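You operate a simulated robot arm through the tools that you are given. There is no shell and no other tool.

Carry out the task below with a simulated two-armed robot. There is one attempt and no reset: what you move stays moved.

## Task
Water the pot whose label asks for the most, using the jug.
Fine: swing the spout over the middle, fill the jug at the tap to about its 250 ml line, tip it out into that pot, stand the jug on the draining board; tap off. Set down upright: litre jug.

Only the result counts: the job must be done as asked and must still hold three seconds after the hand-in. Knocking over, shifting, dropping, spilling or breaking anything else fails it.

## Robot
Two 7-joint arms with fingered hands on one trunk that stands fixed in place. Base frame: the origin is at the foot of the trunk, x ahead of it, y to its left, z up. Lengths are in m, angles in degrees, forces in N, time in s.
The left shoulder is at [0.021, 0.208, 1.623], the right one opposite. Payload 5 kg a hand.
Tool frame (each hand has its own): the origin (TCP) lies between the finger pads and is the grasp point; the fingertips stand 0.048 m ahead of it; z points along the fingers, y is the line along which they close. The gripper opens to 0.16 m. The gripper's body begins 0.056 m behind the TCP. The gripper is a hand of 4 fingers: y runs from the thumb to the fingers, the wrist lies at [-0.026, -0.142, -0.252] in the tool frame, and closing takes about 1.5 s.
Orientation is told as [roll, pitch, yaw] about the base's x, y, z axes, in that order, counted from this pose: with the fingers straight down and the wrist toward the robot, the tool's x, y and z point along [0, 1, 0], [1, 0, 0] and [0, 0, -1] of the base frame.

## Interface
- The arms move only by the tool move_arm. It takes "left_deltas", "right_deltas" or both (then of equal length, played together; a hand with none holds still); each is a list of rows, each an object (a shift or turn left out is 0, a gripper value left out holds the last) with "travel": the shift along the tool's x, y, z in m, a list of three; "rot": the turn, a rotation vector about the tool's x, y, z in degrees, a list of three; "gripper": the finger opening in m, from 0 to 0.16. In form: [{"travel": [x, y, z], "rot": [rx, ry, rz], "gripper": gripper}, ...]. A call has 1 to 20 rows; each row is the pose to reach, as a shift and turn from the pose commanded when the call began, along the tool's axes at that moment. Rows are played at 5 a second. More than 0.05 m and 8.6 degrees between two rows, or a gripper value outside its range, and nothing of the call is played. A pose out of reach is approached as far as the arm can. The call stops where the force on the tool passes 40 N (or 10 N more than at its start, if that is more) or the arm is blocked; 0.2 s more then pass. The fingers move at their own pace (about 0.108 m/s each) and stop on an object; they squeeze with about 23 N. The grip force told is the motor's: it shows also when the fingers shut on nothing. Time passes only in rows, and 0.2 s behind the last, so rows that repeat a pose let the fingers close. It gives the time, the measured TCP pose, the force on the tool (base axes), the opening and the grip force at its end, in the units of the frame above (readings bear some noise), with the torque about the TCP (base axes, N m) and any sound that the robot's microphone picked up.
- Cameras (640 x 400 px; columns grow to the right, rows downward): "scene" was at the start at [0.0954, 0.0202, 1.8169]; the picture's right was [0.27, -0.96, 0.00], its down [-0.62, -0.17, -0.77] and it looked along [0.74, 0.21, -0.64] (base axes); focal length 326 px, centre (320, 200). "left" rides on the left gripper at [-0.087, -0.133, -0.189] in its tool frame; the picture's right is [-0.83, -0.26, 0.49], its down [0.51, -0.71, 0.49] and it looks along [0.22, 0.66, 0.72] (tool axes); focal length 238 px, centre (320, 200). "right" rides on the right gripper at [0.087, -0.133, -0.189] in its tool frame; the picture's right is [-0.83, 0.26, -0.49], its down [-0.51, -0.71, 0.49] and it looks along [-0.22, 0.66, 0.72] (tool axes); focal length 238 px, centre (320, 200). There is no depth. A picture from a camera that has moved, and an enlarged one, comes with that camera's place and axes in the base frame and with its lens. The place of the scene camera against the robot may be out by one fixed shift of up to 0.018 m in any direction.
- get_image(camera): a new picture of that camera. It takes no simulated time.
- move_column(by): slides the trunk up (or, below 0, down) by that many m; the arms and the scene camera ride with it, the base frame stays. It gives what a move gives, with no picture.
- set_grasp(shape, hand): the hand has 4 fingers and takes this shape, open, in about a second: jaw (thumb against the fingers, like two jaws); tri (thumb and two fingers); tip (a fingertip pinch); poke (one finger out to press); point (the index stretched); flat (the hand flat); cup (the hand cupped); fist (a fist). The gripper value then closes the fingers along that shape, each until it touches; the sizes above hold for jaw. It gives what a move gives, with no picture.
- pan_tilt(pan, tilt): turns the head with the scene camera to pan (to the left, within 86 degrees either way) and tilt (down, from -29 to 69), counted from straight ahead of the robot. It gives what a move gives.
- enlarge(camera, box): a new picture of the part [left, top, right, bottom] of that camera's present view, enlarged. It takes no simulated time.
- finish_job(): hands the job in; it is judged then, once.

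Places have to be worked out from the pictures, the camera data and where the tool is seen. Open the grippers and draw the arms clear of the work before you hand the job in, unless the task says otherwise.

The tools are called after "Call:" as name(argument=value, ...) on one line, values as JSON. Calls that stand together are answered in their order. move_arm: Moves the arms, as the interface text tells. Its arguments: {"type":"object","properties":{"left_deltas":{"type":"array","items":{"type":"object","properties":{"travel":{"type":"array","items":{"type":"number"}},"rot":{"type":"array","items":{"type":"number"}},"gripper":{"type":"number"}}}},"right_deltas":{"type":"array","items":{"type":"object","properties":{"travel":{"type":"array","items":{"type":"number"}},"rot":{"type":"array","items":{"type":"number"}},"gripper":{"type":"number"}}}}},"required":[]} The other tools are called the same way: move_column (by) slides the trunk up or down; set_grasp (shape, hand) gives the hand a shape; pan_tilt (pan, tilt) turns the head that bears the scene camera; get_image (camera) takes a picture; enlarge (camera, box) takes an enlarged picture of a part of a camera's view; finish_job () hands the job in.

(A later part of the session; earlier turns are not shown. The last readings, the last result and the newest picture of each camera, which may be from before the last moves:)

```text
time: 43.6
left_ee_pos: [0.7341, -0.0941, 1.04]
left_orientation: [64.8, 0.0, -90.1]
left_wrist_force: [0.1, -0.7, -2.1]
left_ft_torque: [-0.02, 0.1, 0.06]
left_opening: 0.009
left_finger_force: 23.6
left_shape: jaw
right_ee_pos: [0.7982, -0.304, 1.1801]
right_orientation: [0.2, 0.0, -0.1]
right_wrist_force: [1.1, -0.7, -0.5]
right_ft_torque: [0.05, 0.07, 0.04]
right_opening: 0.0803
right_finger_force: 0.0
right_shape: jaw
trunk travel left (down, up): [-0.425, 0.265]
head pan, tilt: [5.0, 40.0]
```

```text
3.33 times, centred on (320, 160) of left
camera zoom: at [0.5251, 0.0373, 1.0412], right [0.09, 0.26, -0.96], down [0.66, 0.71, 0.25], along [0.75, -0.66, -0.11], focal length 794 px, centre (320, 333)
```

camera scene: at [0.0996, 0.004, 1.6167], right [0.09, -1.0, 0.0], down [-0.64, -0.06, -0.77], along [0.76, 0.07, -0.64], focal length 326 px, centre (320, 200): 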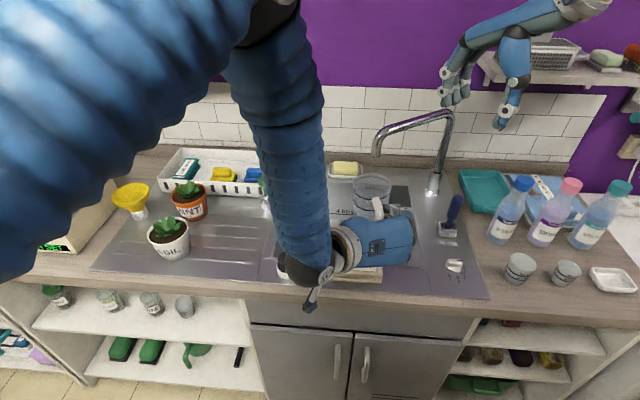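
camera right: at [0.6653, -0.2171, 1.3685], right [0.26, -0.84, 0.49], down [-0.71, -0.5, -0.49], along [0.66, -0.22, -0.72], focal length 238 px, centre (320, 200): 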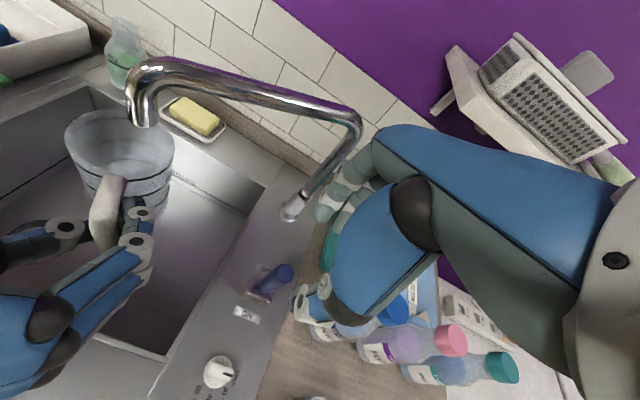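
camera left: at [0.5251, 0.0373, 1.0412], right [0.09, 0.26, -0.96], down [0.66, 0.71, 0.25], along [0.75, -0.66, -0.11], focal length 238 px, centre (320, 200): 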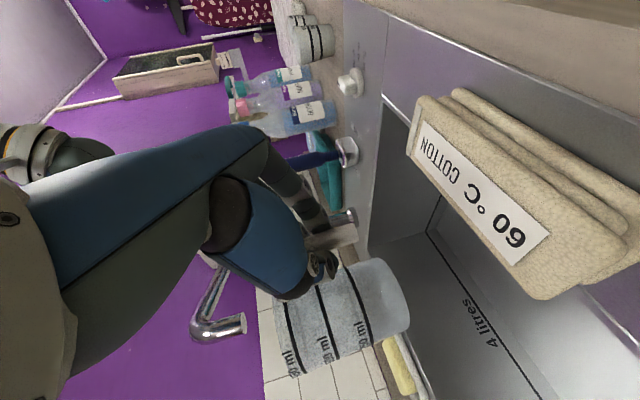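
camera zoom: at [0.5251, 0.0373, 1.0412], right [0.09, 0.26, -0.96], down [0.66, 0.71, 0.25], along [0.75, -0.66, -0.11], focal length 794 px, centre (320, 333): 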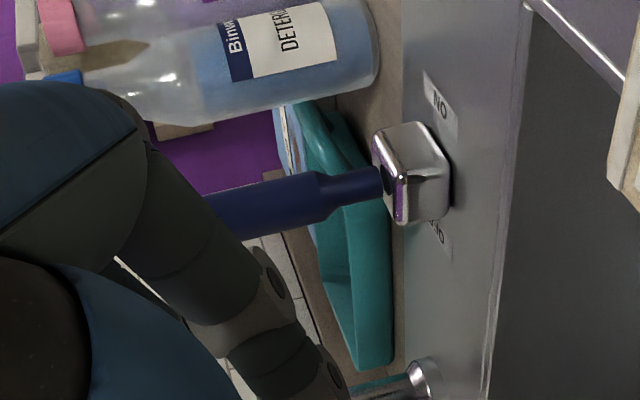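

Lever base (0.805, -0.306, 0.935), top z≈1.04, upright. I'll lower the right hand around it with the fingers open.

Call:
move_arm(right_deltas=[{"travel": [0.002, 0.006, 0.04]}, {"travel": [0.002, 0.006, 0.08]}, {"travel": [0.002, 0.006, 0.11]}, {"travel": [0.002, 0.006, 0.135]}, {"travel": [0.002, 0.006, 0.155]}, {"travel": [0.002, 0.006, 0.155], "gripper": 0.06}, {"travel": [0.002, 0.006, 0.155]}])

Call:
enlarge(camera="scene", box=[390, 120, 530, 290])

Call:
get_image(camera="right")

Call:
get_image(camera="left")

```text
time: 45.2
left_ee_pos: [0.7333, -0.0946, 1.0398]
left_orientation: [65.1, 0.0, -90.0]
left_wrist_force: [0.2, 0.3, -2.2]
left_ft_torque: [-0.06, 0.09, 0.0]
left_opening: 0.009
left_finger_force: 23.3
left_shape: jaw
right_ee_pos: [0.8039, -0.302, 1.0243]
right_orientation: [0.0, 0.0, 0.0]
right_wrist_force: [-0.3, 1.0, -0.1]
right_ft_torque: [0.01, 0.0, 0.0]
right_opening: 0.0606
right_finger_force: 0.1
right_shape: jaw
trunk travel left (down, up): [-0.425, 0.265]
head pan, tilt: [5.0, 40.0]
```

```text
2.35 times, centred on (460, 205) of scene
camera zoom: at [0.0985, 0.004, 1.6169], right [0.09, -1.0, 0.0], down [-0.64, -0.06, -0.77], along [0.76, 0.07, -0.64], focal length 768 px, centre (-9, 188)
```

zoom: 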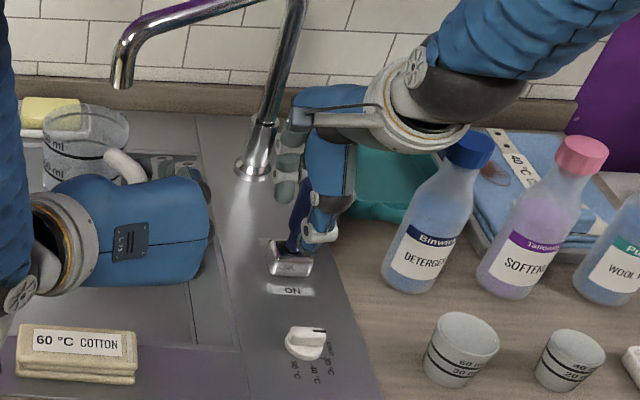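

```text
taken
camera right: at [0.6712, -0.2138, 1.2135], right [0.26, -0.83, 0.49], down [-0.71, -0.51, -0.49], along [0.66, -0.22, -0.72], focal length 238 px, centre (320, 200)
```

right: 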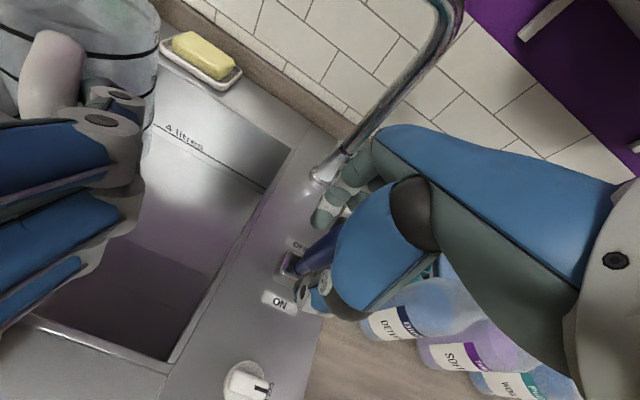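

```text
taken
camera left: at [0.5249, 0.038, 1.0413], right [0.09, 0.26, -0.96], down [0.66, 0.71, 0.25], along [0.75, -0.66, -0.11], focal length 238 px, centre (320, 200)
```

left: 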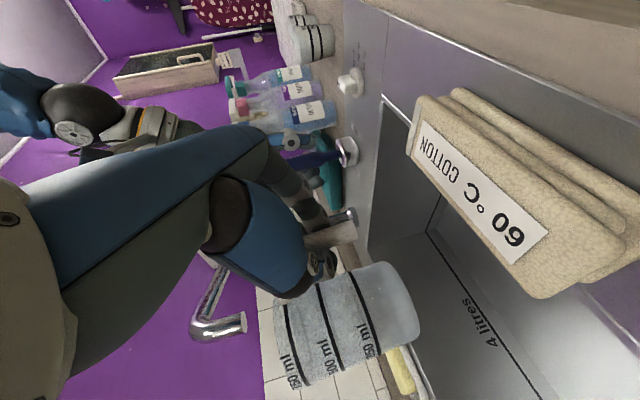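

Careful: the jug seems to be turning in the grip, since the line labels have shifted. I'll zoom in on it from several views.

Call:
enlarge(camera="scene", box=[330, 130, 450, 230])

Call:
enlarge(camera="left", box=[180, 220, 440, 400])

Call:
enlarge(camera="right", box=[0, 0, 200, 260])

```text
4.00 times, centred on (390, 180) of scene
camera zoom: at [0.0985, 0.004, 1.6169], right [0.09, -1.0, 0.0], down [-0.64, -0.06, -0.77], along [0.76, 0.07, -0.64], focal length 1306 px, centre (40, 280)
```

zoom: 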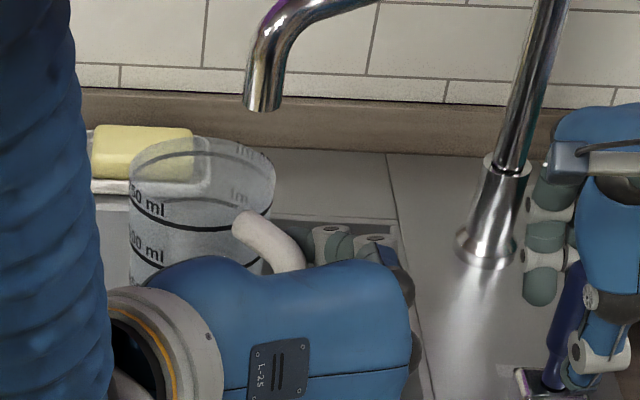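

```text
2.22 times, centred on (310, 310) of left
camera zoom: at [0.5249, 0.038, 1.0413], right [0.09, 0.26, -0.96], down [0.66, 0.71, 0.25], along [0.75, -0.66, -0.11], focal length 530 px, centre (342, -44)
```

zoom: 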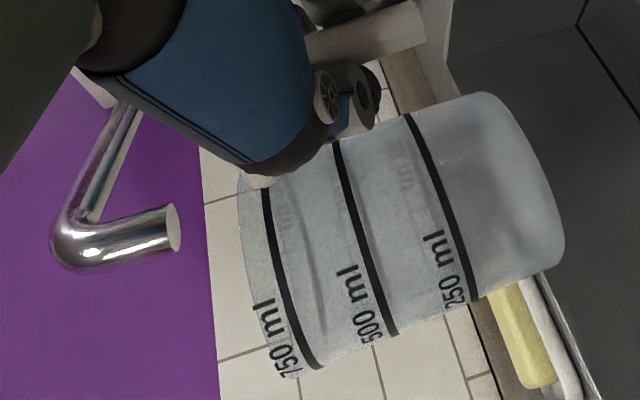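

```text
1.54 times, centred on (100, 130) of right
camera zoom: at [0.6712, -0.2138, 1.2135], right [0.26, -0.83, 0.49], down [-0.71, -0.51, -0.49], along [0.66, -0.22, -0.72], focal length 367 px, centre (658, 308)
```

zoom: 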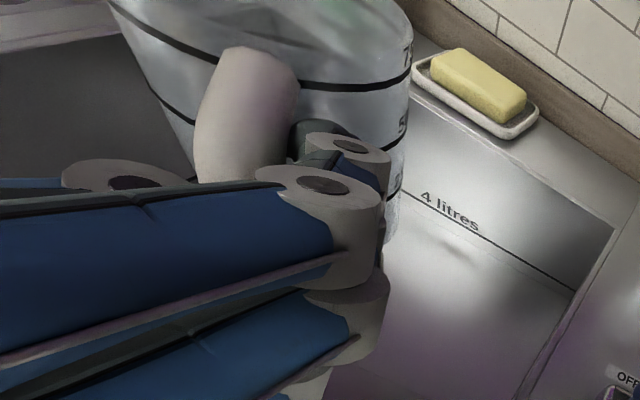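

The jug has swung about 25° to the left around the handle bar. I'll hold still for 1.6 s to see whether it has settled.

Call:
move_arm(left_deltas=[{}, {}, {}, {}, {}, {}, {}])

Call:
enlarge(camera="scene", box=[330, 130, 450, 230])

Call:
enlarge(camera="left", box=[180, 220, 440, 400])

```text
time: 46.9
left_ee_pos: [0.7334, -0.0948, 1.0393]
left_orientation: [64.9, 0.1, -90.1]
left_wrist_force: [0.0, -1.1, -0.7]
left_ft_torque: [-0.06, 0.13, 0.01]
left_opening: 0.0088
left_finger_force: 23.1
left_shape: jaw
right_ee_pos: [0.8035, -0.3019, 1.0242]
right_orientation: [0.0, 0.0, 0.1]
right_wrist_force: [-0.1, 0.2, -0.3]
right_ft_torque: [0.01, 0.02, 0.0]
right_opening: 0.0603
right_finger_force: 0.2
right_shape: jaw
trunk travel left (down, up): [-0.425, 0.265]
head pan, tilt: [5.0, 40.0]
```

```text
4.00 times, centred on (390, 180) of scene
camera zoom: at [0.0984, 0.0041, 1.6169], right [0.09, -1.0, 0.0], down [-0.64, -0.06, -0.77], along [0.76, 0.07, -0.64], focal length 1306 px, centre (40, 280)
```

zoom: 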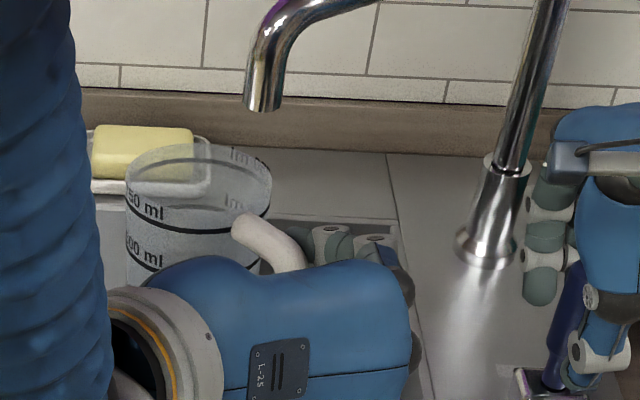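

```text
2.22 times, centred on (310, 310) of left
camera zoom: at [0.5248, 0.0381, 1.0414], right [0.09, 0.26, -0.96], down [0.66, 0.71, 0.25], along [0.75, -0.66, -0.11], focal length 530 px, centre (342, -44)
```

zoom: 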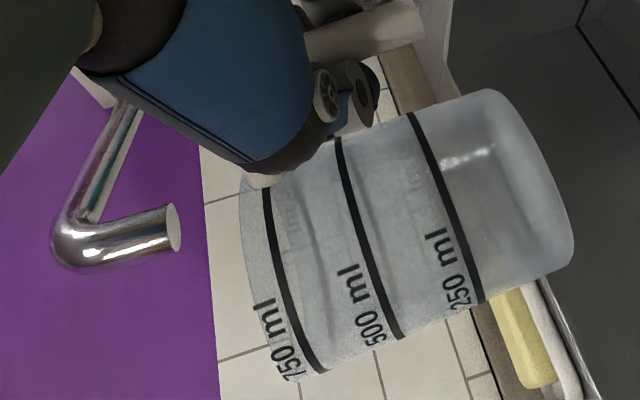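

It has nearly stopped, settled about 30° left of the hand axis, where the fingertips clear the jug wall. I'll recentre the jug under the outlet (3.7 cm to the right) and lean it about 6° toward the jug side so gravity steadies it.

Call:
move_arm(left_deltas=[{"travel": [0.0015, 0.009, 0.0], "rot": [-0.3, -1.3, -0.7]}, {"travel": [0.003, 0.018, 0.0], "rot": [-0.6, -2.6, -1.35]}, {"travel": [0.0045, 0.027, 0.0005], "rot": [-0.95, -3.9, -2]}, {"travel": [0.0058, 0.037, 0.0006], "rot": [-1.27, -5.2, -2.7]}, {"travel": [0.0058, 0.037, 0.0006], "rot": [-1.27, -5.2, -2.7]}, {"travel": [0.0058, 0.037, 0.0006], "rot": [-1.27, -5.2, -2.7]}, {"travel": [0.0058, 0.037, 0.0006], "rot": [-1.27, -5.2, -2.7]}])

Call:
enlarge(camera="scene", box=[330, 110, 490, 230])

Call:
enlarge(camera="left", box=[160, 220, 460, 400])

Call:
get_image(camera="right")

```text
time: 48.5
left_ee_pos: [0.7352, -0.131, 1.0439]
left_orientation: [59.8, -3.0, -89.9]
left_wrist_force: [0.2, -0.1, -1.5]
left_ft_torque: [-0.08, 0.08, 0.01]
left_opening: 0.0087
left_finger_force: 23.4
left_shape: jaw
right_ee_pos: [0.8035, -0.3018, 1.0255]
right_orientation: [0.0, 0.0, 0.0]
right_wrist_force: [-0.4, -0.5, 0.7]
right_ft_torque: [0.02, -0.02, 0.01]
right_opening: 0.0604
right_finger_force: 0.1
right_shape: jaw
trunk travel left (down, up): [-0.425, 0.265]
head pan, tilt: [5.0, 40.0]
```

```text
3.33 times, centred on (410, 170) of scene
camera zoom: at [0.0984, 0.0041, 1.6169], right [0.09, -1.0, 0.0], down [-0.64, -0.06, -0.77], along [0.76, 0.07, -0.64], focal length 1088 px, centre (20, 300)
```

zoom: 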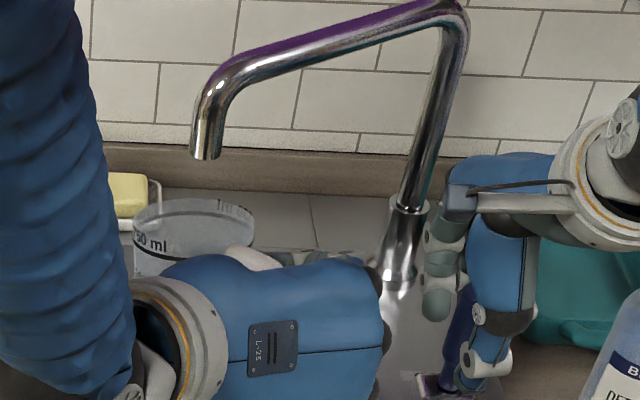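

```text
2.13 times, centred on (310, 310) of left
camera zoom: at [0.5283, 0.0014, 1.0588], right [0.0, 0.21, -0.98], down [0.68, 0.72, 0.15], along [0.74, -0.66, -0.14], focal length 508 px, centre (341, -35)
```

zoom: 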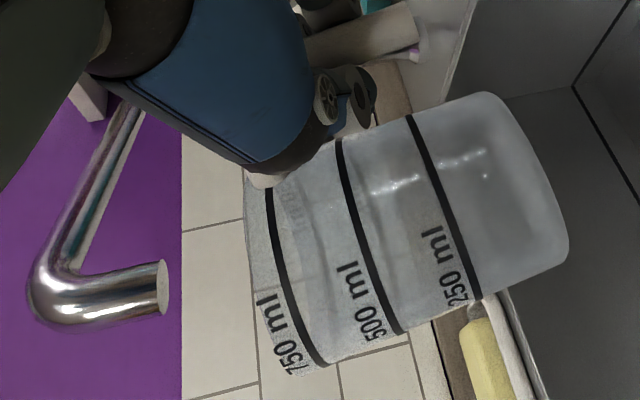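

```text
taken
camera right: at [0.6711, -0.2137, 1.2137], right [0.26, -0.83, 0.49], down [-0.71, -0.51, -0.49], along [0.66, -0.22, -0.72], focal length 238 px, centre (320, 200)
```

right: 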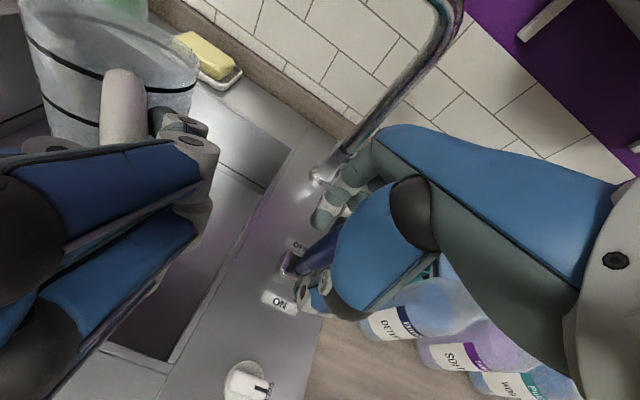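

The jug is stable and its mouth is under the outlet within about 1 cm. I'll nudge it 1 cm forward and narrow the right fingers around the lever.

Call:
move_arm(left_deltas=[{"travel": [0.0025, 0.003, 0.0043]}, {"travel": [0.005, 0.006, 0.0086]}, {"travel": [0.005, 0.006, 0.0086]}], right_deltas=[{"gripper": 0.04}, {"gripper": 0.04}, {"gripper": 0.04}])

Call:
enlarge(camera="right", box=[230, 180, 370, 320])

Call:
enlarge(camera="scene", box=[330, 110, 490, 270])

```text
time: 49.2
left_ee_pos: [0.7439, -0.1372, 1.0441]
left_orientation: [59.8, -3.0, -89.8]
left_wrist_force: [0.1, -0.2, -1.4]
left_ft_torque: [-0.06, 0.09, 0.01]
left_opening: 0.0089
left_finger_force: 23.4
left_shape: jaw
right_ee_pos: [0.8037, -0.3024, 1.0248]
right_orientation: [-0.1, 0.0, 0.1]
right_wrist_force: [-0.4, 0.5, 0.0]
right_ft_torque: [0.01, 0.0, 0.01]
right_opening: 0.0403
right_finger_force: 0.1
right_shape: jaw
trunk travel left (down, up): [-0.425, 0.265]
head pan, tilt: [5.0, 40.0]
```

```text
2.86 times, centred on (300, 250) of right
camera zoom: at [0.6711, -0.2137, 1.2138], right [0.26, -0.83, 0.49], down [-0.71, -0.51, -0.49], along [0.66, -0.22, -0.72], focal length 681 px, centre (377, 57)
```

zoom: 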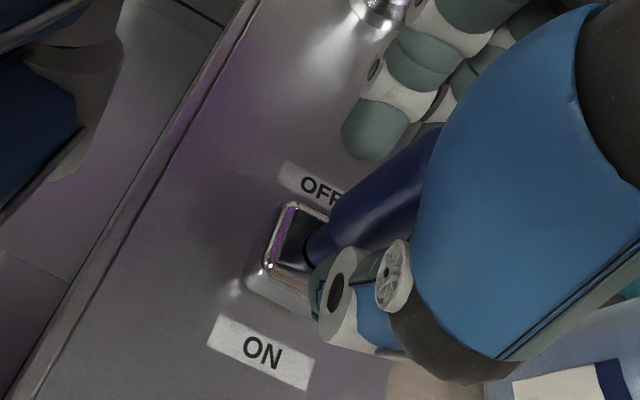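

```text
2.50 times, centred on (410, 190) of scene
camera zoom: at [0.0983, 0.0041, 1.6169], right [0.09, -1.0, 0.0], down [-0.64, -0.06, -0.77], along [0.76, 0.07, -0.64], focal length 816 px, centre (95, 225)
```

zoom: 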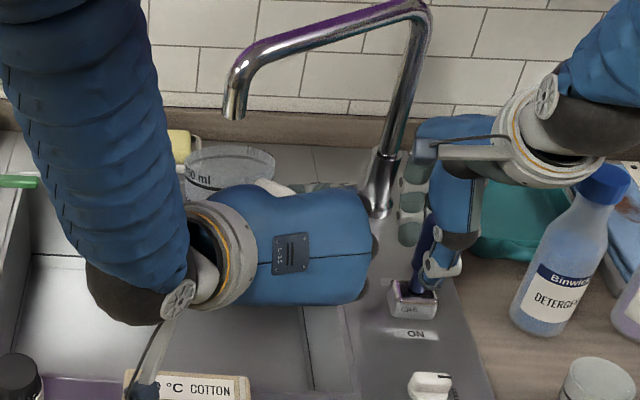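

The lever is between thumb and fingers. I'll pull it gently toward ON in small steps and check for flow.

Call:
move_arm(right_deltas=[{"travel": [0, -0.012, 0]}, {"travel": [0, -0.024, 0]}, {"travel": [0, -0.034, 0]}])

Call:
enlarge(camera="scene", box=[330, 110, 490, 270])

Call:
get_image(camera="right")

```text
time: 50.0
left_ee_pos: [0.7443, -0.1376, 1.0453]
left_orientation: [59.7, -3.0, -89.9]
left_wrist_force: [0.1, -1.2, -1.2]
left_ft_torque: [-0.07, 0.09, 0.02]
left_opening: 0.0088
left_finger_force: 23.3
left_shape: jaw
right_ee_pos: [0.7677, -0.3019, 1.0261]
right_orientation: [0.0, 0.0, -0.1]
right_wrist_force: [2.1, 0.0, 0.3]
right_ft_torque: [0.04, -0.12, 0.03]
right_opening: 0.0407
right_finger_force: 0.0
right_shape: jaw
trunk travel left (down, up): [-0.425, 0.265]
head pan, tilt: [5.0, 40.0]
```

```text
2.50 times, centred on (410, 190) of scene
camera zoom: at [0.0981, 0.0041, 1.6169], right [0.09, -1.0, 0.0], down [-0.64, -0.06, -0.77], along [0.76, 0.07, -0.64], focal length 816 px, centre (95, 225)
```

zoom: 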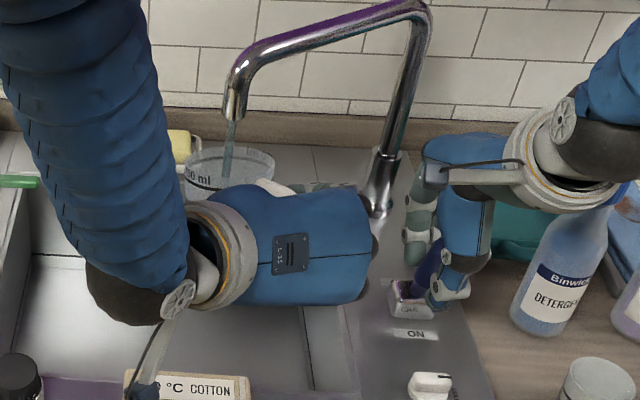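

```text
taken
camera right: at [0.6365, -0.2136, 1.2144], right [0.26, -0.83, 0.49], down [-0.71, -0.51, -0.49], along [0.66, -0.22, -0.72], focal length 238 px, centre (320, 200)
```

right: 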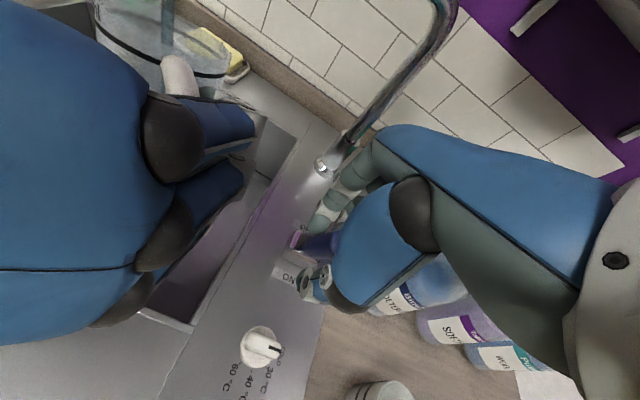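

Water is running into the jug. I'll check the level from the left-hand camera before letting more time pass.

Call:
enlarge(camera="left", box=[160, 220, 460, 400])

Call:
enlarge(camera="scene", box=[360, 130, 420, 180])

```text
2.13 times, centred on (310, 310) of left
camera zoom: at [0.538, -0.0044, 1.0586], right [0.0, 0.21, -0.98], down [0.68, 0.72, 0.15], along [0.74, -0.66, -0.14], focal length 508 px, centre (341, -35)
```

zoom: 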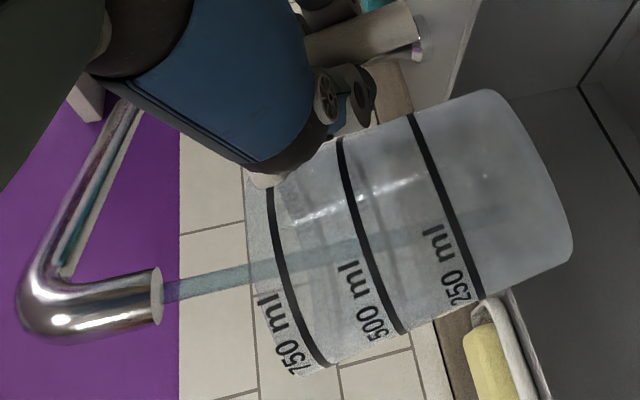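

```text
8.00 times, centred on (390, 155) of scene
camera zoom: at [0.0981, 0.0041, 1.6169], right [0.09, -1.0, 0.0], down [-0.64, -0.06, -0.77], along [0.76, 0.07, -0.64], focal length 2611 px, centre (-240, 560)
```

zoom: 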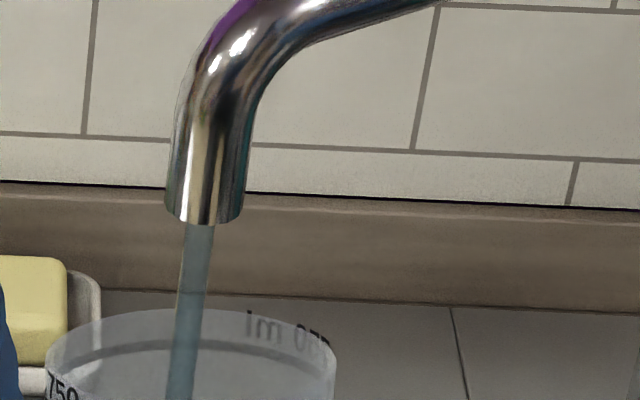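

The left camera shows the level clearly and it is still near empty. I'll let about 1 s pass and look again.

Call:
move_arm(right_deltas=[{}, {}, {}, {}])

Call:
enlarge(camera="left", box=[160, 220, 460, 400])

```text
time: 51.0
left_ee_pos: [0.7452, -0.1371, 1.0456]
left_orientation: [59.7, -3.0, -89.9]
left_wrist_force: [-0.3, -1.0, -1.8]
left_ft_torque: [-0.05, 0.12, -0.03]
left_opening: 0.0089
left_finger_force: 23.1
left_shape: jaw
right_ee_pos: [0.7686, -0.3016, 1.0244]
right_orientation: [0.0, 0.0, 0.0]
right_wrist_force: [1.3, 0.3, 0.4]
right_ft_torque: [0.06, -0.03, 0.0]
right_opening: 0.0404
right_finger_force: 0.0
right_shape: jaw
trunk travel left (down, up): [-0.425, 0.265]
head pan, tilt: [5.0, 40.0]
```

```text
2.13 times, centred on (310, 310) of left
camera zoom: at [0.5382, -0.0045, 1.0584], right [0.0, 0.21, -0.98], down [0.68, 0.72, 0.15], along [0.74, -0.66, -0.14], focal length 508 px, centre (341, -35)
```

zoom: 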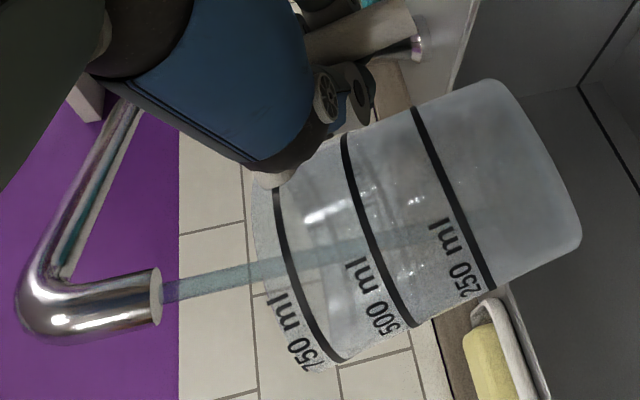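

The jug is sagging nose-down in this handle grip as it gains weight, so I'll shut the tap now and regrip better. I'm pushing the lever back toward OFF.

Call:
move_arm(right_deltas=[{"travel": [0, 0.025, 0]}, {"travel": [0, 0.045, 0]}, {"travel": [0, 0.05, 0]}])

Call:
enlarge(camera="left", box=[160, 220, 460, 400])

Call:
enlarge(camera="scene", box=[330, 110, 490, 270])

```text
time: 51.9
left_ee_pos: [0.7449, -0.138, 1.0454]
left_orientation: [59.9, -3.0, -90.0]
left_wrist_force: [0.1, 0.4, -2.7]
left_ft_torque: [-0.02, 0.06, 0.0]
left_opening: 0.008
left_finger_force: 23.4
left_shape: jaw
right_ee_pos: [0.8187, -0.3006, 1.0266]
right_orientation: [-0.1, 0.1, 0.0]
right_wrist_force: [-7.0, 1.2, 2.6]
right_ft_torque: [0.01, 0.35, -0.05]
right_opening: 0.0418
right_finger_force: 0.1
right_shape: jaw
trunk travel left (down, up): [-0.425, 0.265]
head pan, tilt: [5.0, 40.0]
```

```text
2.13 times, centred on (310, 310) of left
camera zoom: at [0.5374, -0.0044, 1.0589], right [0.0, 0.21, -0.98], down [0.68, 0.72, 0.15], along [0.74, -0.66, -0.14], focal length 508 px, centre (341, -35)
```

zoom: 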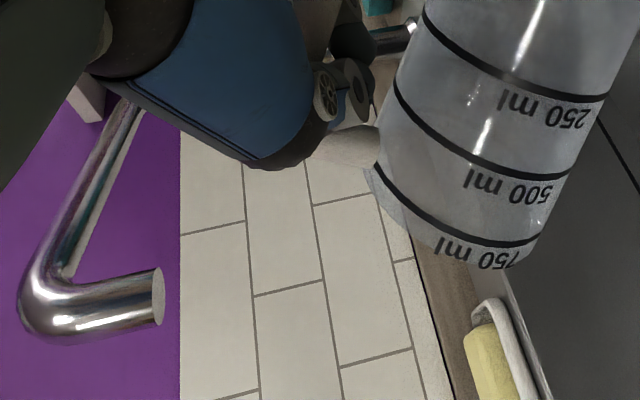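

```text
2.50 times, centred on (410, 190) of scene
camera zoom: at [0.0972, 0.0043, 1.617], right [0.09, -1.0, 0.0], down [-0.64, -0.06, -0.77], along [0.76, 0.07, -0.64], focal length 816 px, centre (95, 225)
```

zoom: 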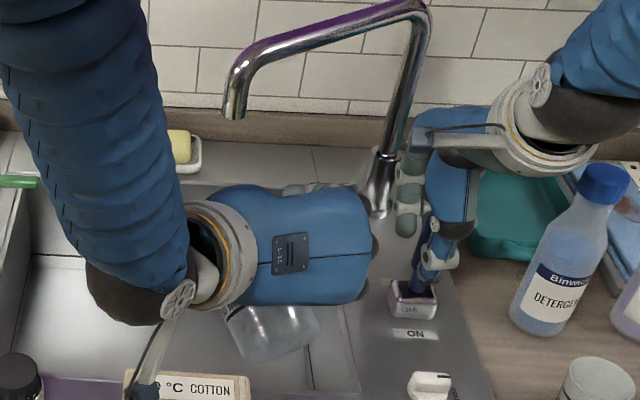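

The jug swung down in the grip and emptied into the sink; it now hangs by its handle above the sink and the tap is off. I'll inspect it closely before moving.

Call:
enlarge(camera="scene", box=[340, 170, 440, 270])

Call:
get_image(camera="left")

Call:
get_image(camera="right")

Call:
get_image(camera="scene")

```text
4.00 times, centred on (390, 220) of scene
camera zoom: at [0.0972, 0.0043, 1.617], right [0.09, -1.0, 0.0], down [-0.64, -0.06, -0.77], along [0.76, 0.07, -0.64], focal length 1306 px, centre (40, 120)
```

zoom: 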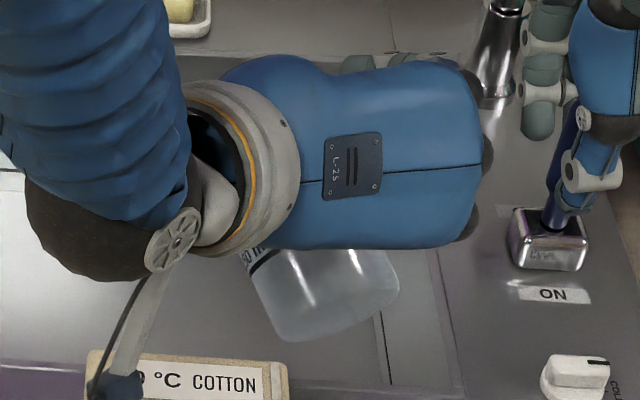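

```text
taken
camera left: at [0.5374, -0.0044, 1.0589], right [0.0, 0.21, -0.98], down [0.68, 0.72, 0.15], along [0.74, -0.66, -0.14], focal length 238 px, centre (320, 200)
```

left: 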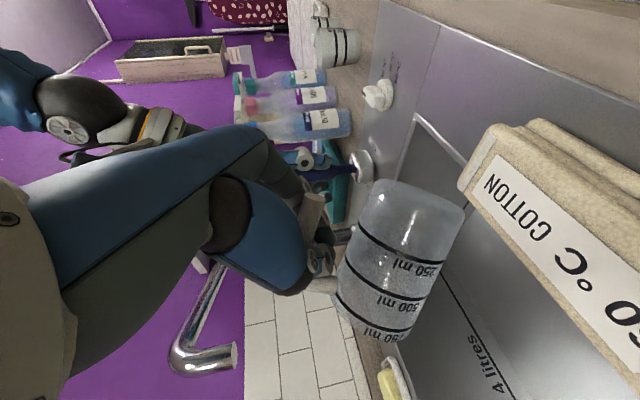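

```text
taken
camera right: at [0.6861, -0.2136, 1.2148], right [0.26, -0.83, 0.49], down [-0.71, -0.51, -0.49], along [0.66, -0.22, -0.72], focal length 238 px, centre (320, 200)
```

right: 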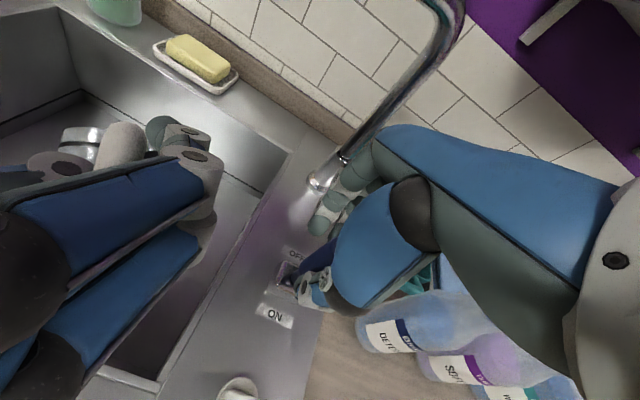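

```text
taken
camera scene: at [0.0972, 0.0043, 1.617], right [0.09, -1.0, 0.0], down [-0.64, -0.06, -0.77], along [0.76, 0.07, -0.64], focal length 326 px, centre (320, 200)
```

scene: 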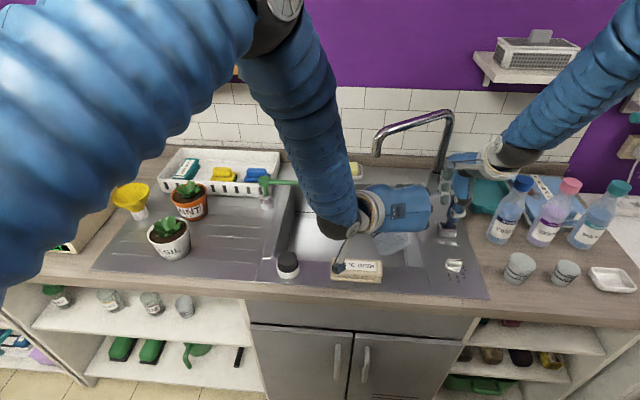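

The base points back toward the robot and the mouth forward-left. I'll raise the jug back and up, clear of the spout, then left over the board; meanwhile the right hand releases the lever and rises to its viewing spot.

Call:
move_arm(left_deltas=[{"travel": [0.0259, 0.0016, -0.0151]}, {"travel": [0.0417, 0.0031, -0.0474]}, {"travel": [0.0388, 0.0042, -0.092]}, {"travel": [0.036, 0.0052, -0.1366]}, {"travel": [0.0536, 0.007, -0.1758]}, {"travel": [0.0712, 0.0088, -0.2149]}, {"travel": [0.0816, -0.0305, -0.221]}, {"travel": [0.0921, -0.07, -0.2271]}, {"travel": [0.0939, -0.1099, -0.2281]}, {"travel": [0.0957, -0.1498, -0.2292]}, {"travel": [0.0975, -0.1898, -0.2302]}, {"travel": [0.0993, -0.2297, -0.2313]}, {"travel": [0.1011, -0.2697, -0.2323]}], right_deltas=[{"travel": [0, -0.004, 0], "gripper": 0.08}, {"travel": [0, -0.01, 0]}, {"travel": [0, -0.014, 0]}, {"travel": [0, -0.014, -0.03]}, {"travel": [0, -0.014, -0.06]}, {"travel": [0, -0.014, -0.1]}, {"travel": [0, -0.014, -0.14]}, {"travel": [0, -0.014, -0.18], "rot": [0, 0, -6]}, {"travel": [0.01, -0.02, -0.22], "rot": [0, 0, -12]}, {"travel": [0.02, -0.03, -0.26], "rot": [0, 0, -18]}, {"travel": [0.03, -0.04, -0.29], "rot": [0, 0, -24]}, {"travel": [0.04, -0.045, -0.31], "rot": [0, 0, -30]}, {"travel": [0.045, -0.05, -0.315], "rot": [0, 0, -36]}])

Call:
get_image(camera="scene")

Call:
get_image(camera="right")

Call:
get_image(camera="left")

```text
time: 54.6
left_ee_pos: [0.5929, 0.1436, 1.2355]
left_orientation: [59.8, -2.9, -90.0]
left_wrist_force: [0.1, 0.9, -2.1]
left_ft_torque: [-0.06, 0.07, -0.06]
left_opening: 0.0079
left_finger_force: 23.1
left_shape: jaw
right_ee_pos: [0.7685, -0.2553, 1.3411]
right_orientation: [0.1, 0.2, 36.1]
right_wrist_force: [0.4, -0.1, 0.7]
right_ft_torque: [-0.05, 0.0, 0.0]
right_opening: 0.0797
right_finger_force: 0.1
right_shape: jaw
trunk travel left (down, up): [-0.425, 0.265]
head pan, tilt: [5.0, 40.0]
```

```text
taken
camera scene: at [0.0987, 0.0055, 1.6168], right [0.09, -1.0, 0.0], down [-0.64, -0.06, -0.77], along [0.76, 0.07, -0.64], focal length 326 px, centre (320, 200)
```

scene: 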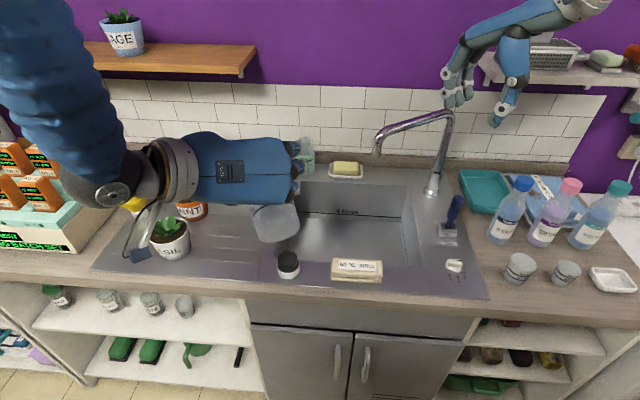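

```text
taken
camera right: at [0.6112, -0.2624, 1.5303], right [0.7, -0.52, 0.49], down [-0.28, -0.83, -0.49], along [0.66, 0.21, -0.72], focal length 238 px, centre (320, 200)
```

right: 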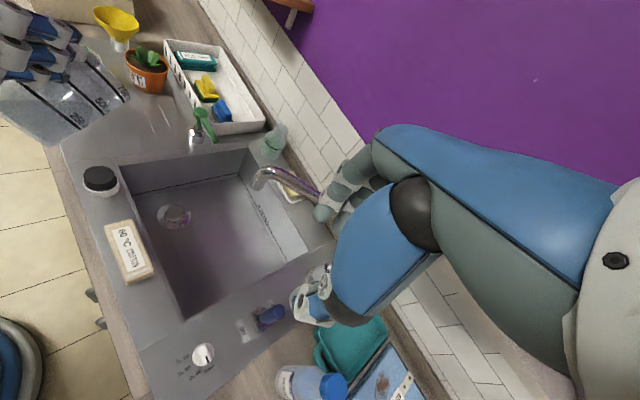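

```text
taken
camera left: at [0.3871, 0.2766, 1.2489], right [0.0, 0.21, -0.98], down [0.68, 0.72, 0.15], along [0.74, -0.66, -0.14], focal length 238 px, centre (320, 200)
```

left: 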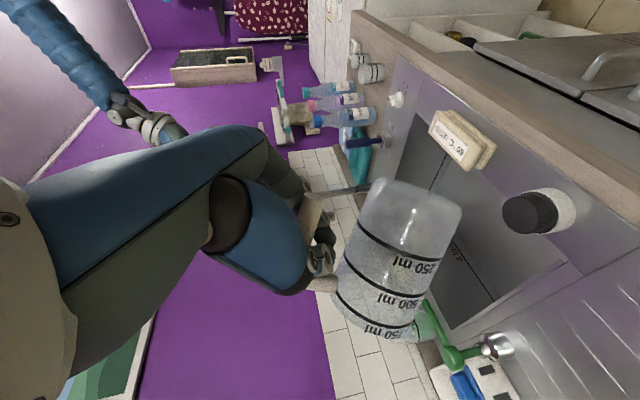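

No water is flowing and the lever is upright at OFF. I'll zoom on the hanging jug to get its orientation.

Call:
enlarge(camera="right", box=[0, 0, 160, 160])

Call:
enlarge(camera="scene", box=[170, 120, 330, 250])

Call:
enlarge(camera="left", box=[280, 160, 500, 360])

```text
2.50 times, centred on (80, 80) of right
camera zoom: at [0.6112, -0.2624, 1.5303], right [0.7, -0.52, 0.49], down [-0.28, -0.83, -0.49], along [0.66, 0.21, -0.72], focal length 596 px, centre (920, 500)
```

zoom: 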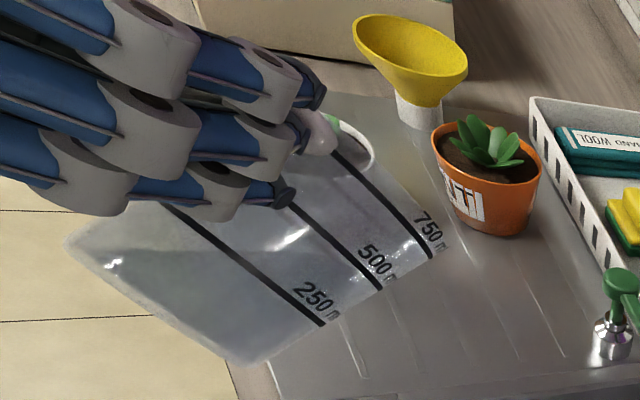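

```text
3.08 times, centred on (250, 185) of scene
camera zoom: at [0.0987, 0.0055, 1.6168], right [0.09, -1.0, 0.0], down [-0.64, -0.06, -0.77], along [0.76, 0.07, -0.64], focal length 1004 px, centre (535, 246)
```

zoom: 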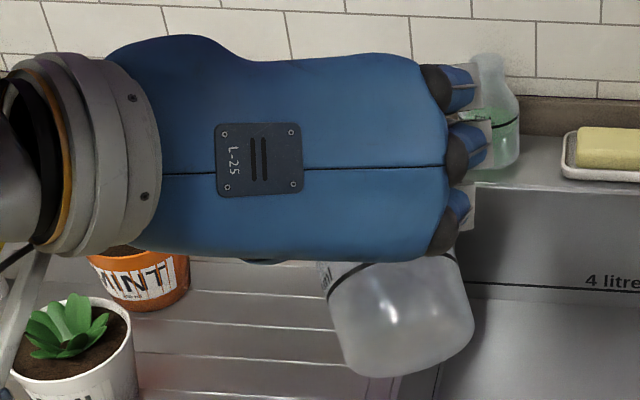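

```text
2.00 times, centred on (390, 260) of left
camera zoom: at [0.3871, 0.2766, 1.2489], right [0.0, 0.21, -0.98], down [0.68, 0.72, 0.15], along [0.74, -0.66, -0.14], focal length 477 px, centre (180, 80)
```

zoom: 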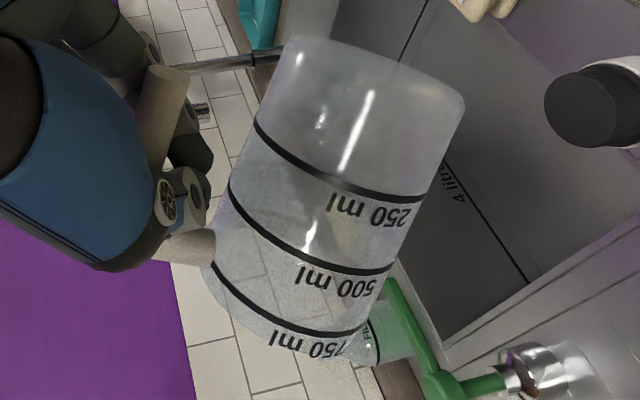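

The jug's axis points azimuth ≈28°, elevation ≈13°, mouth forward. I'll pitch the hand up 40° in free air about the matching axis to bring the empty jug nearer to upright.

Call:
move_arm(left_deltas=[{"rot": [0.8, 3.5, 1.7]}, {"rot": [2.4, 10.6, 5.2]}, {"rot": [3.9, 17.6, 8.6]}, {"rot": [5.5, 24.7, 12]}, {"rot": [7.1, 31.8, 15.5]}, {"rot": [7.9, 35.3, 17.2]}, {"rot": [7.9, 35.3, 17.2]}])

Call:
get_image(camera="scene")

Call:
enlarge(camera="right", box=[0, 0, 160, 160])

Call:
get_image(camera="left")

```text
time: 56.2
left_ee_pos: [0.5955, 0.142, 1.2347]
left_orientation: [95.8, 15.3, -85.8]
left_wrist_force: [-0.5, -0.4, -2.5]
left_ft_torque: [-0.04, 0.12, 0.03]
left_opening: 0.0078
left_finger_force: 22.7
left_shape: jaw
right_ee_pos: [0.77, -0.2566, 1.3411]
right_orientation: [0.0, 0.0, 36.1]
right_wrist_force: [0.0, -0.9, -0.1]
right_ft_torque: [0.0, 0.0, 0.03]
right_opening: 0.0796
right_finger_force: 0.1
right_shape: jaw
trunk travel left (down, up): [-0.425, 0.265]
head pan, tilt: [5.0, 40.0]
```

```text
taken
camera scene: at [0.0981, 0.0042, 1.6169], right [0.09, -1.0, 0.0], down [-0.64, -0.06, -0.77], along [0.76, 0.07, -0.64], focal length 326 px, centre (320, 200)
```

scene: 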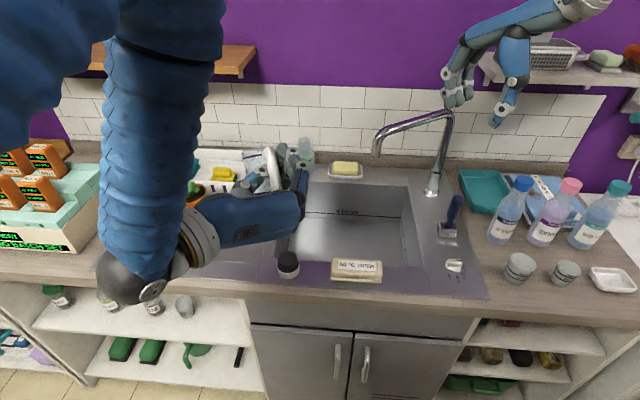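

```text
2.50 times, centred on (80, 80) of right
camera zoom: at [0.6108, -0.2636, 1.5301], right [0.7, -0.52, 0.49], down [-0.28, -0.83, -0.49], along [0.66, 0.21, -0.72], focal length 596 px, centre (920, 500)
```

zoom: 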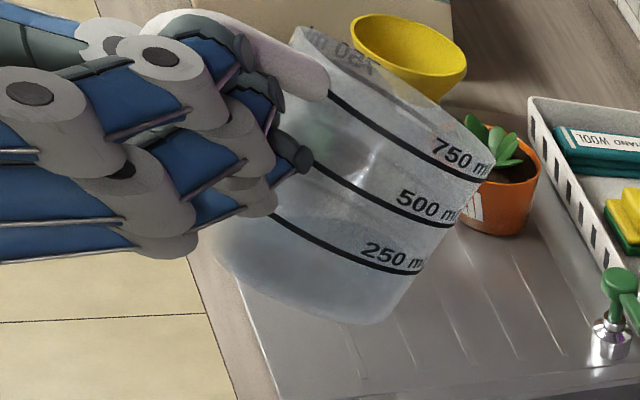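

```text
taken
camera left: at [0.4047, 0.2847, 1.1683], right [0.53, 0.49, -0.68], down [0.4, 0.57, 0.72], along [0.75, -0.66, 0.11], focal length 238 px, centre (320, 200)
```

left: 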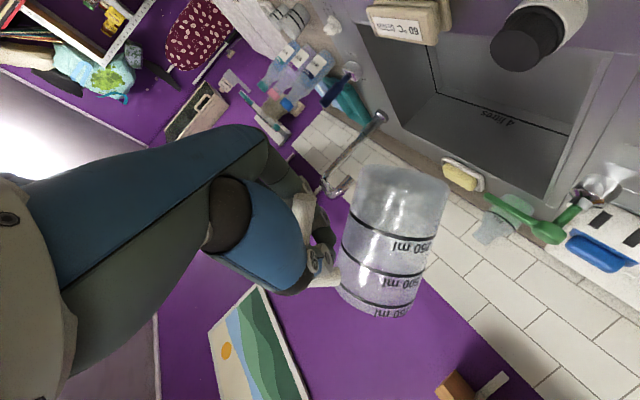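

The jug followed the hand and its axis is at elevation ≈51°, azimuth ≈34°. I'll carry it over the free part of the board and lower until its far bottom edge is about 5 cm above the surface.

Call:
move_arm(left_deltas=[{"travel": [-0.0127, -0.0214, 0.0265]}, {"travel": [-0.0254, -0.0427, 0.053]}, {"travel": [-0.0382, -0.0641, 0.0796]}, {"travel": [-0.0509, -0.0854, 0.1061]}, {"travel": [-0.0636, -0.1068, 0.1326]}, {"travel": [-0.1, -0.0967, 0.1289]}, {"travel": [-0.137, -0.0866, 0.1251]}, {"travel": [-0.174, -0.0765, 0.1214]}])

Call:
get_image(camera="scene")

Call:
enlarge(camera="right", box=[0, 0, 240, 200])

Call:
get_image(camera="left")

```text
time: 58.0
left_ee_pos: [0.7254, 0.2688, 1.1003]
left_orientation: [95.9, 15.1, -85.8]
left_wrist_force: [2.2, 0.1, -1.9]
left_ft_torque: [-0.02, 0.22, -0.06]
left_opening: 0.0077
left_finger_force: 23.1
left_shape: jaw
right_ee_pos: [0.7698, -0.2559, 1.3406]
right_orientation: [0.0, 0.1, 36.0]
right_wrist_force: [0.5, 0.4, -0.6]
right_ft_torque: [0.0, 0.07, 0.0]
right_opening: 0.0794
right_finger_force: 0.0
right_shape: jaw
trunk travel left (down, up): [-0.425, 0.265]
head pan, tilt: [5.0, 40.0]
```

```text
taken
camera scene: at [0.0995, 0.0047, 1.6167], right [0.09, -1.0, 0.0], down [-0.64, -0.06, -0.77], along [0.76, 0.07, -0.64], focal length 326 px, centre (320, 200)
```

scene: 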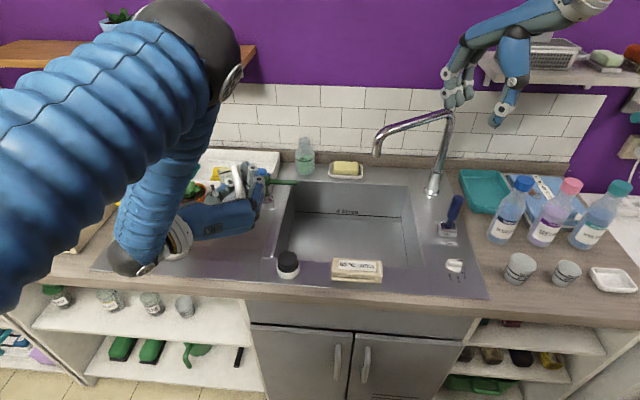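

```text
2.00 times, centred on (120, 100) of right
camera zoom: at [0.6122, -0.263, 1.5294], right [0.7, -0.52, 0.49], down [-0.28, -0.83, -0.49], along [0.66, 0.21, -0.72], focal length 477 px, centre (720, 400)
```

zoom: 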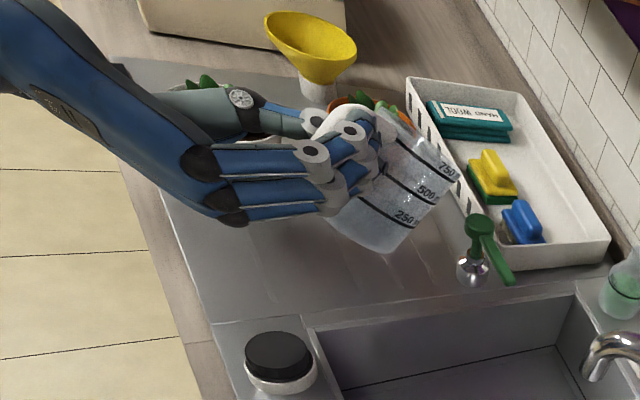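

```text
taken
camera left: at [0.5358, 0.4106, 1.0334], right [0.53, 0.5, -0.69], down [0.4, 0.57, 0.72], along [0.75, -0.66, 0.11], focal length 238 px, centre (320, 200)
```

left: 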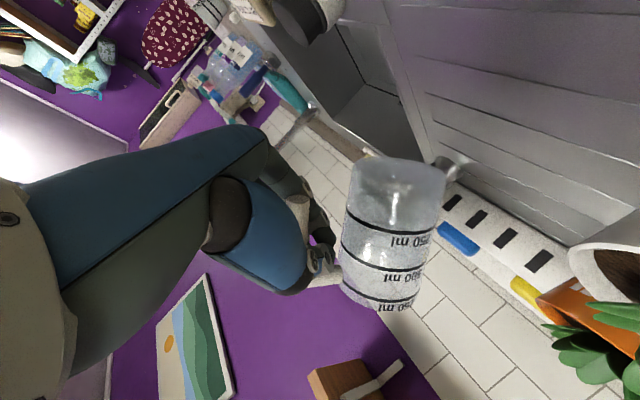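

The clearances look good, so I'll lower slowly until the jug's far bottom edge touches, watching the force.

Call:
move_arm(left_deltas=[{"travel": [-0.0144, 0.004, -0.0015]}, {"travel": [-0.0288, 0.0079, -0.0029]}, {"travel": [-0.0384, 0.0106, -0.0039]}, {"travel": [-0.0456, 0.0125, -0.0046]}, {"travel": [-0.0504, 0.0138, -0.0051]}])

Call:
enlarge(camera="right", box=[60, 30, 220, 150])

Call:
enlarge(camera="left", box=[280, 120, 520, 340])

```text
time: 59.2
left_ee_pos: [0.7247, 0.2684, 1.0475]
left_orientation: [95.8, 15.1, -85.7]
left_wrist_force: [1.1, -0.2, -0.3]
left_ft_torque: [0.0, 0.03, -0.01]
left_opening: 0.0077
left_finger_force: 23.2
left_shape: jaw
right_ee_pos: [0.7688, -0.2565, 1.3413]
right_orientation: [0.0, -0.1, 35.9]
right_wrist_force: [0.1, 0.5, 0.1]
right_ft_torque: [0.0, 0.02, 0.0]
right_opening: 0.0795
right_finger_force: 0.0
right_shape: jaw
trunk travel left (down, up): [-0.425, 0.265]
head pan, tilt: [5.0, 40.0]
```

```text
3.33 times, centred on (140, 90) of right
camera zoom: at [0.6107, -0.2636, 1.5301], right [0.7, -0.52, 0.49], down [-0.28, -0.83, -0.49], along [0.66, 0.21, -0.72], focal length 794 px, centre (920, 567)
```

zoom: 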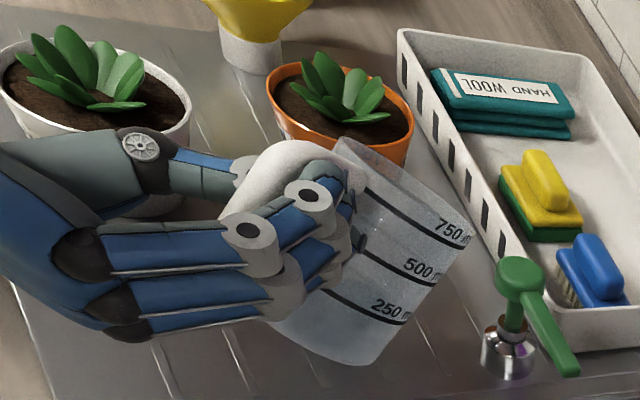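

```text
1.82 times, centred on (400, 230) of left
camera zoom: at [0.5341, 0.4101, 0.9808], right [0.53, 0.49, -0.69], down [0.4, 0.57, 0.72], along [0.75, -0.66, 0.11], focal length 433 px, centre (174, 146)
```

zoom: 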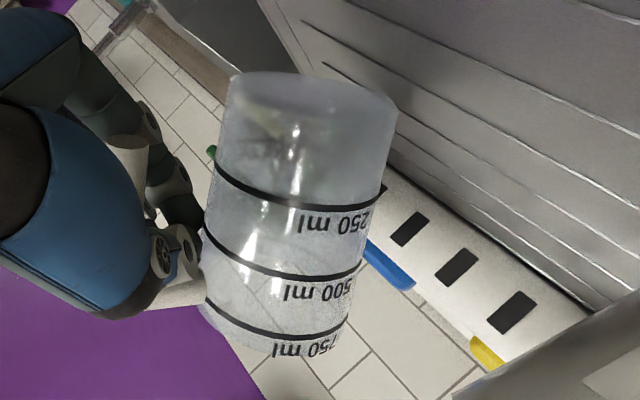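

Contact has begun: the board now carries part of the weight. I'll roll the jug up about that edge by moving the fist back and down along the arc, and check halfway.

Call:
move_arm(left_deltas=[{"travel": [-0.0027, 0.007, -0.0105]}, {"travel": [-0.0058, 0.0141, -0.0209]}, {"travel": [-0.0102, 0.0212, -0.0308]}, {"travel": [-0.015, 0.0283, -0.0406]}])

Call:
enlarge(camera="right", box=[40, 30, 220, 150])

Call:
enlarge(camera="left", box=[280, 120, 520, 340])

```text
time: 60.2
left_ee_pos: [0.6868, 0.243, 1.0217]
left_orientation: [95.8, 15.2, -85.8]
left_wrist_force: [-0.8, -0.2, -0.9]
left_ft_torque: [0.02, 0.05, -0.01]
left_opening: 0.0077
left_finger_force: 23.2
left_shape: jaw
right_ee_pos: [0.7701, -0.2568, 1.3412]
right_orientation: [0.0, 0.0, 36.1]
right_wrist_force: [0.3, -0.4, 0.0]
right_ft_torque: [-0.02, -0.03, 0.0]
right_opening: 0.0796
right_finger_force: 0.1
right_shape: jaw
trunk travel left (down, up): [-0.425, 0.265]
head pan, tilt: [5.0, 40.0]
```

```text
3.33 times, centred on (130, 90) of right
camera zoom: at [0.6109, -0.2638, 1.5299], right [0.7, -0.52, 0.49], down [-0.28, -0.83, -0.49], along [0.66, 0.21, -0.72], focal length 794 px, centre (953, 567)
```

zoom: 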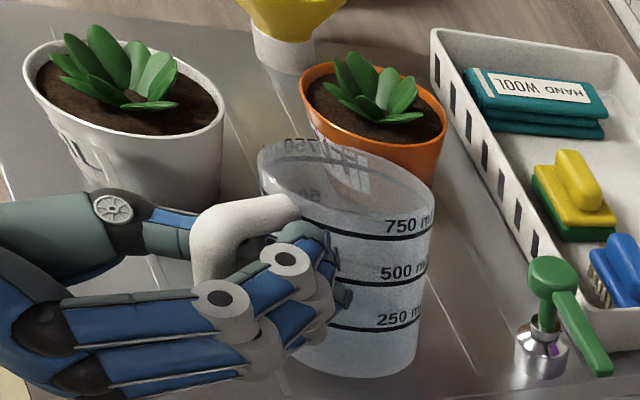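

```text
1.82 times, centred on (400, 230) of left
camera zoom: at [0.4966, 0.385, 0.9547], right [0.53, 0.49, -0.69], down [0.4, 0.57, 0.72], along [0.75, -0.66, 0.11], focal length 433 px, centre (174, 146)
```

zoom: 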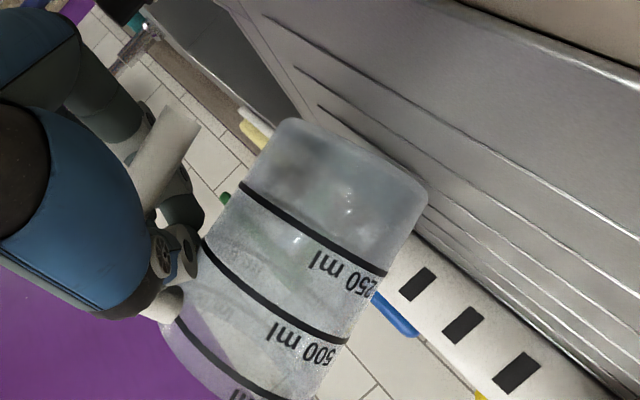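

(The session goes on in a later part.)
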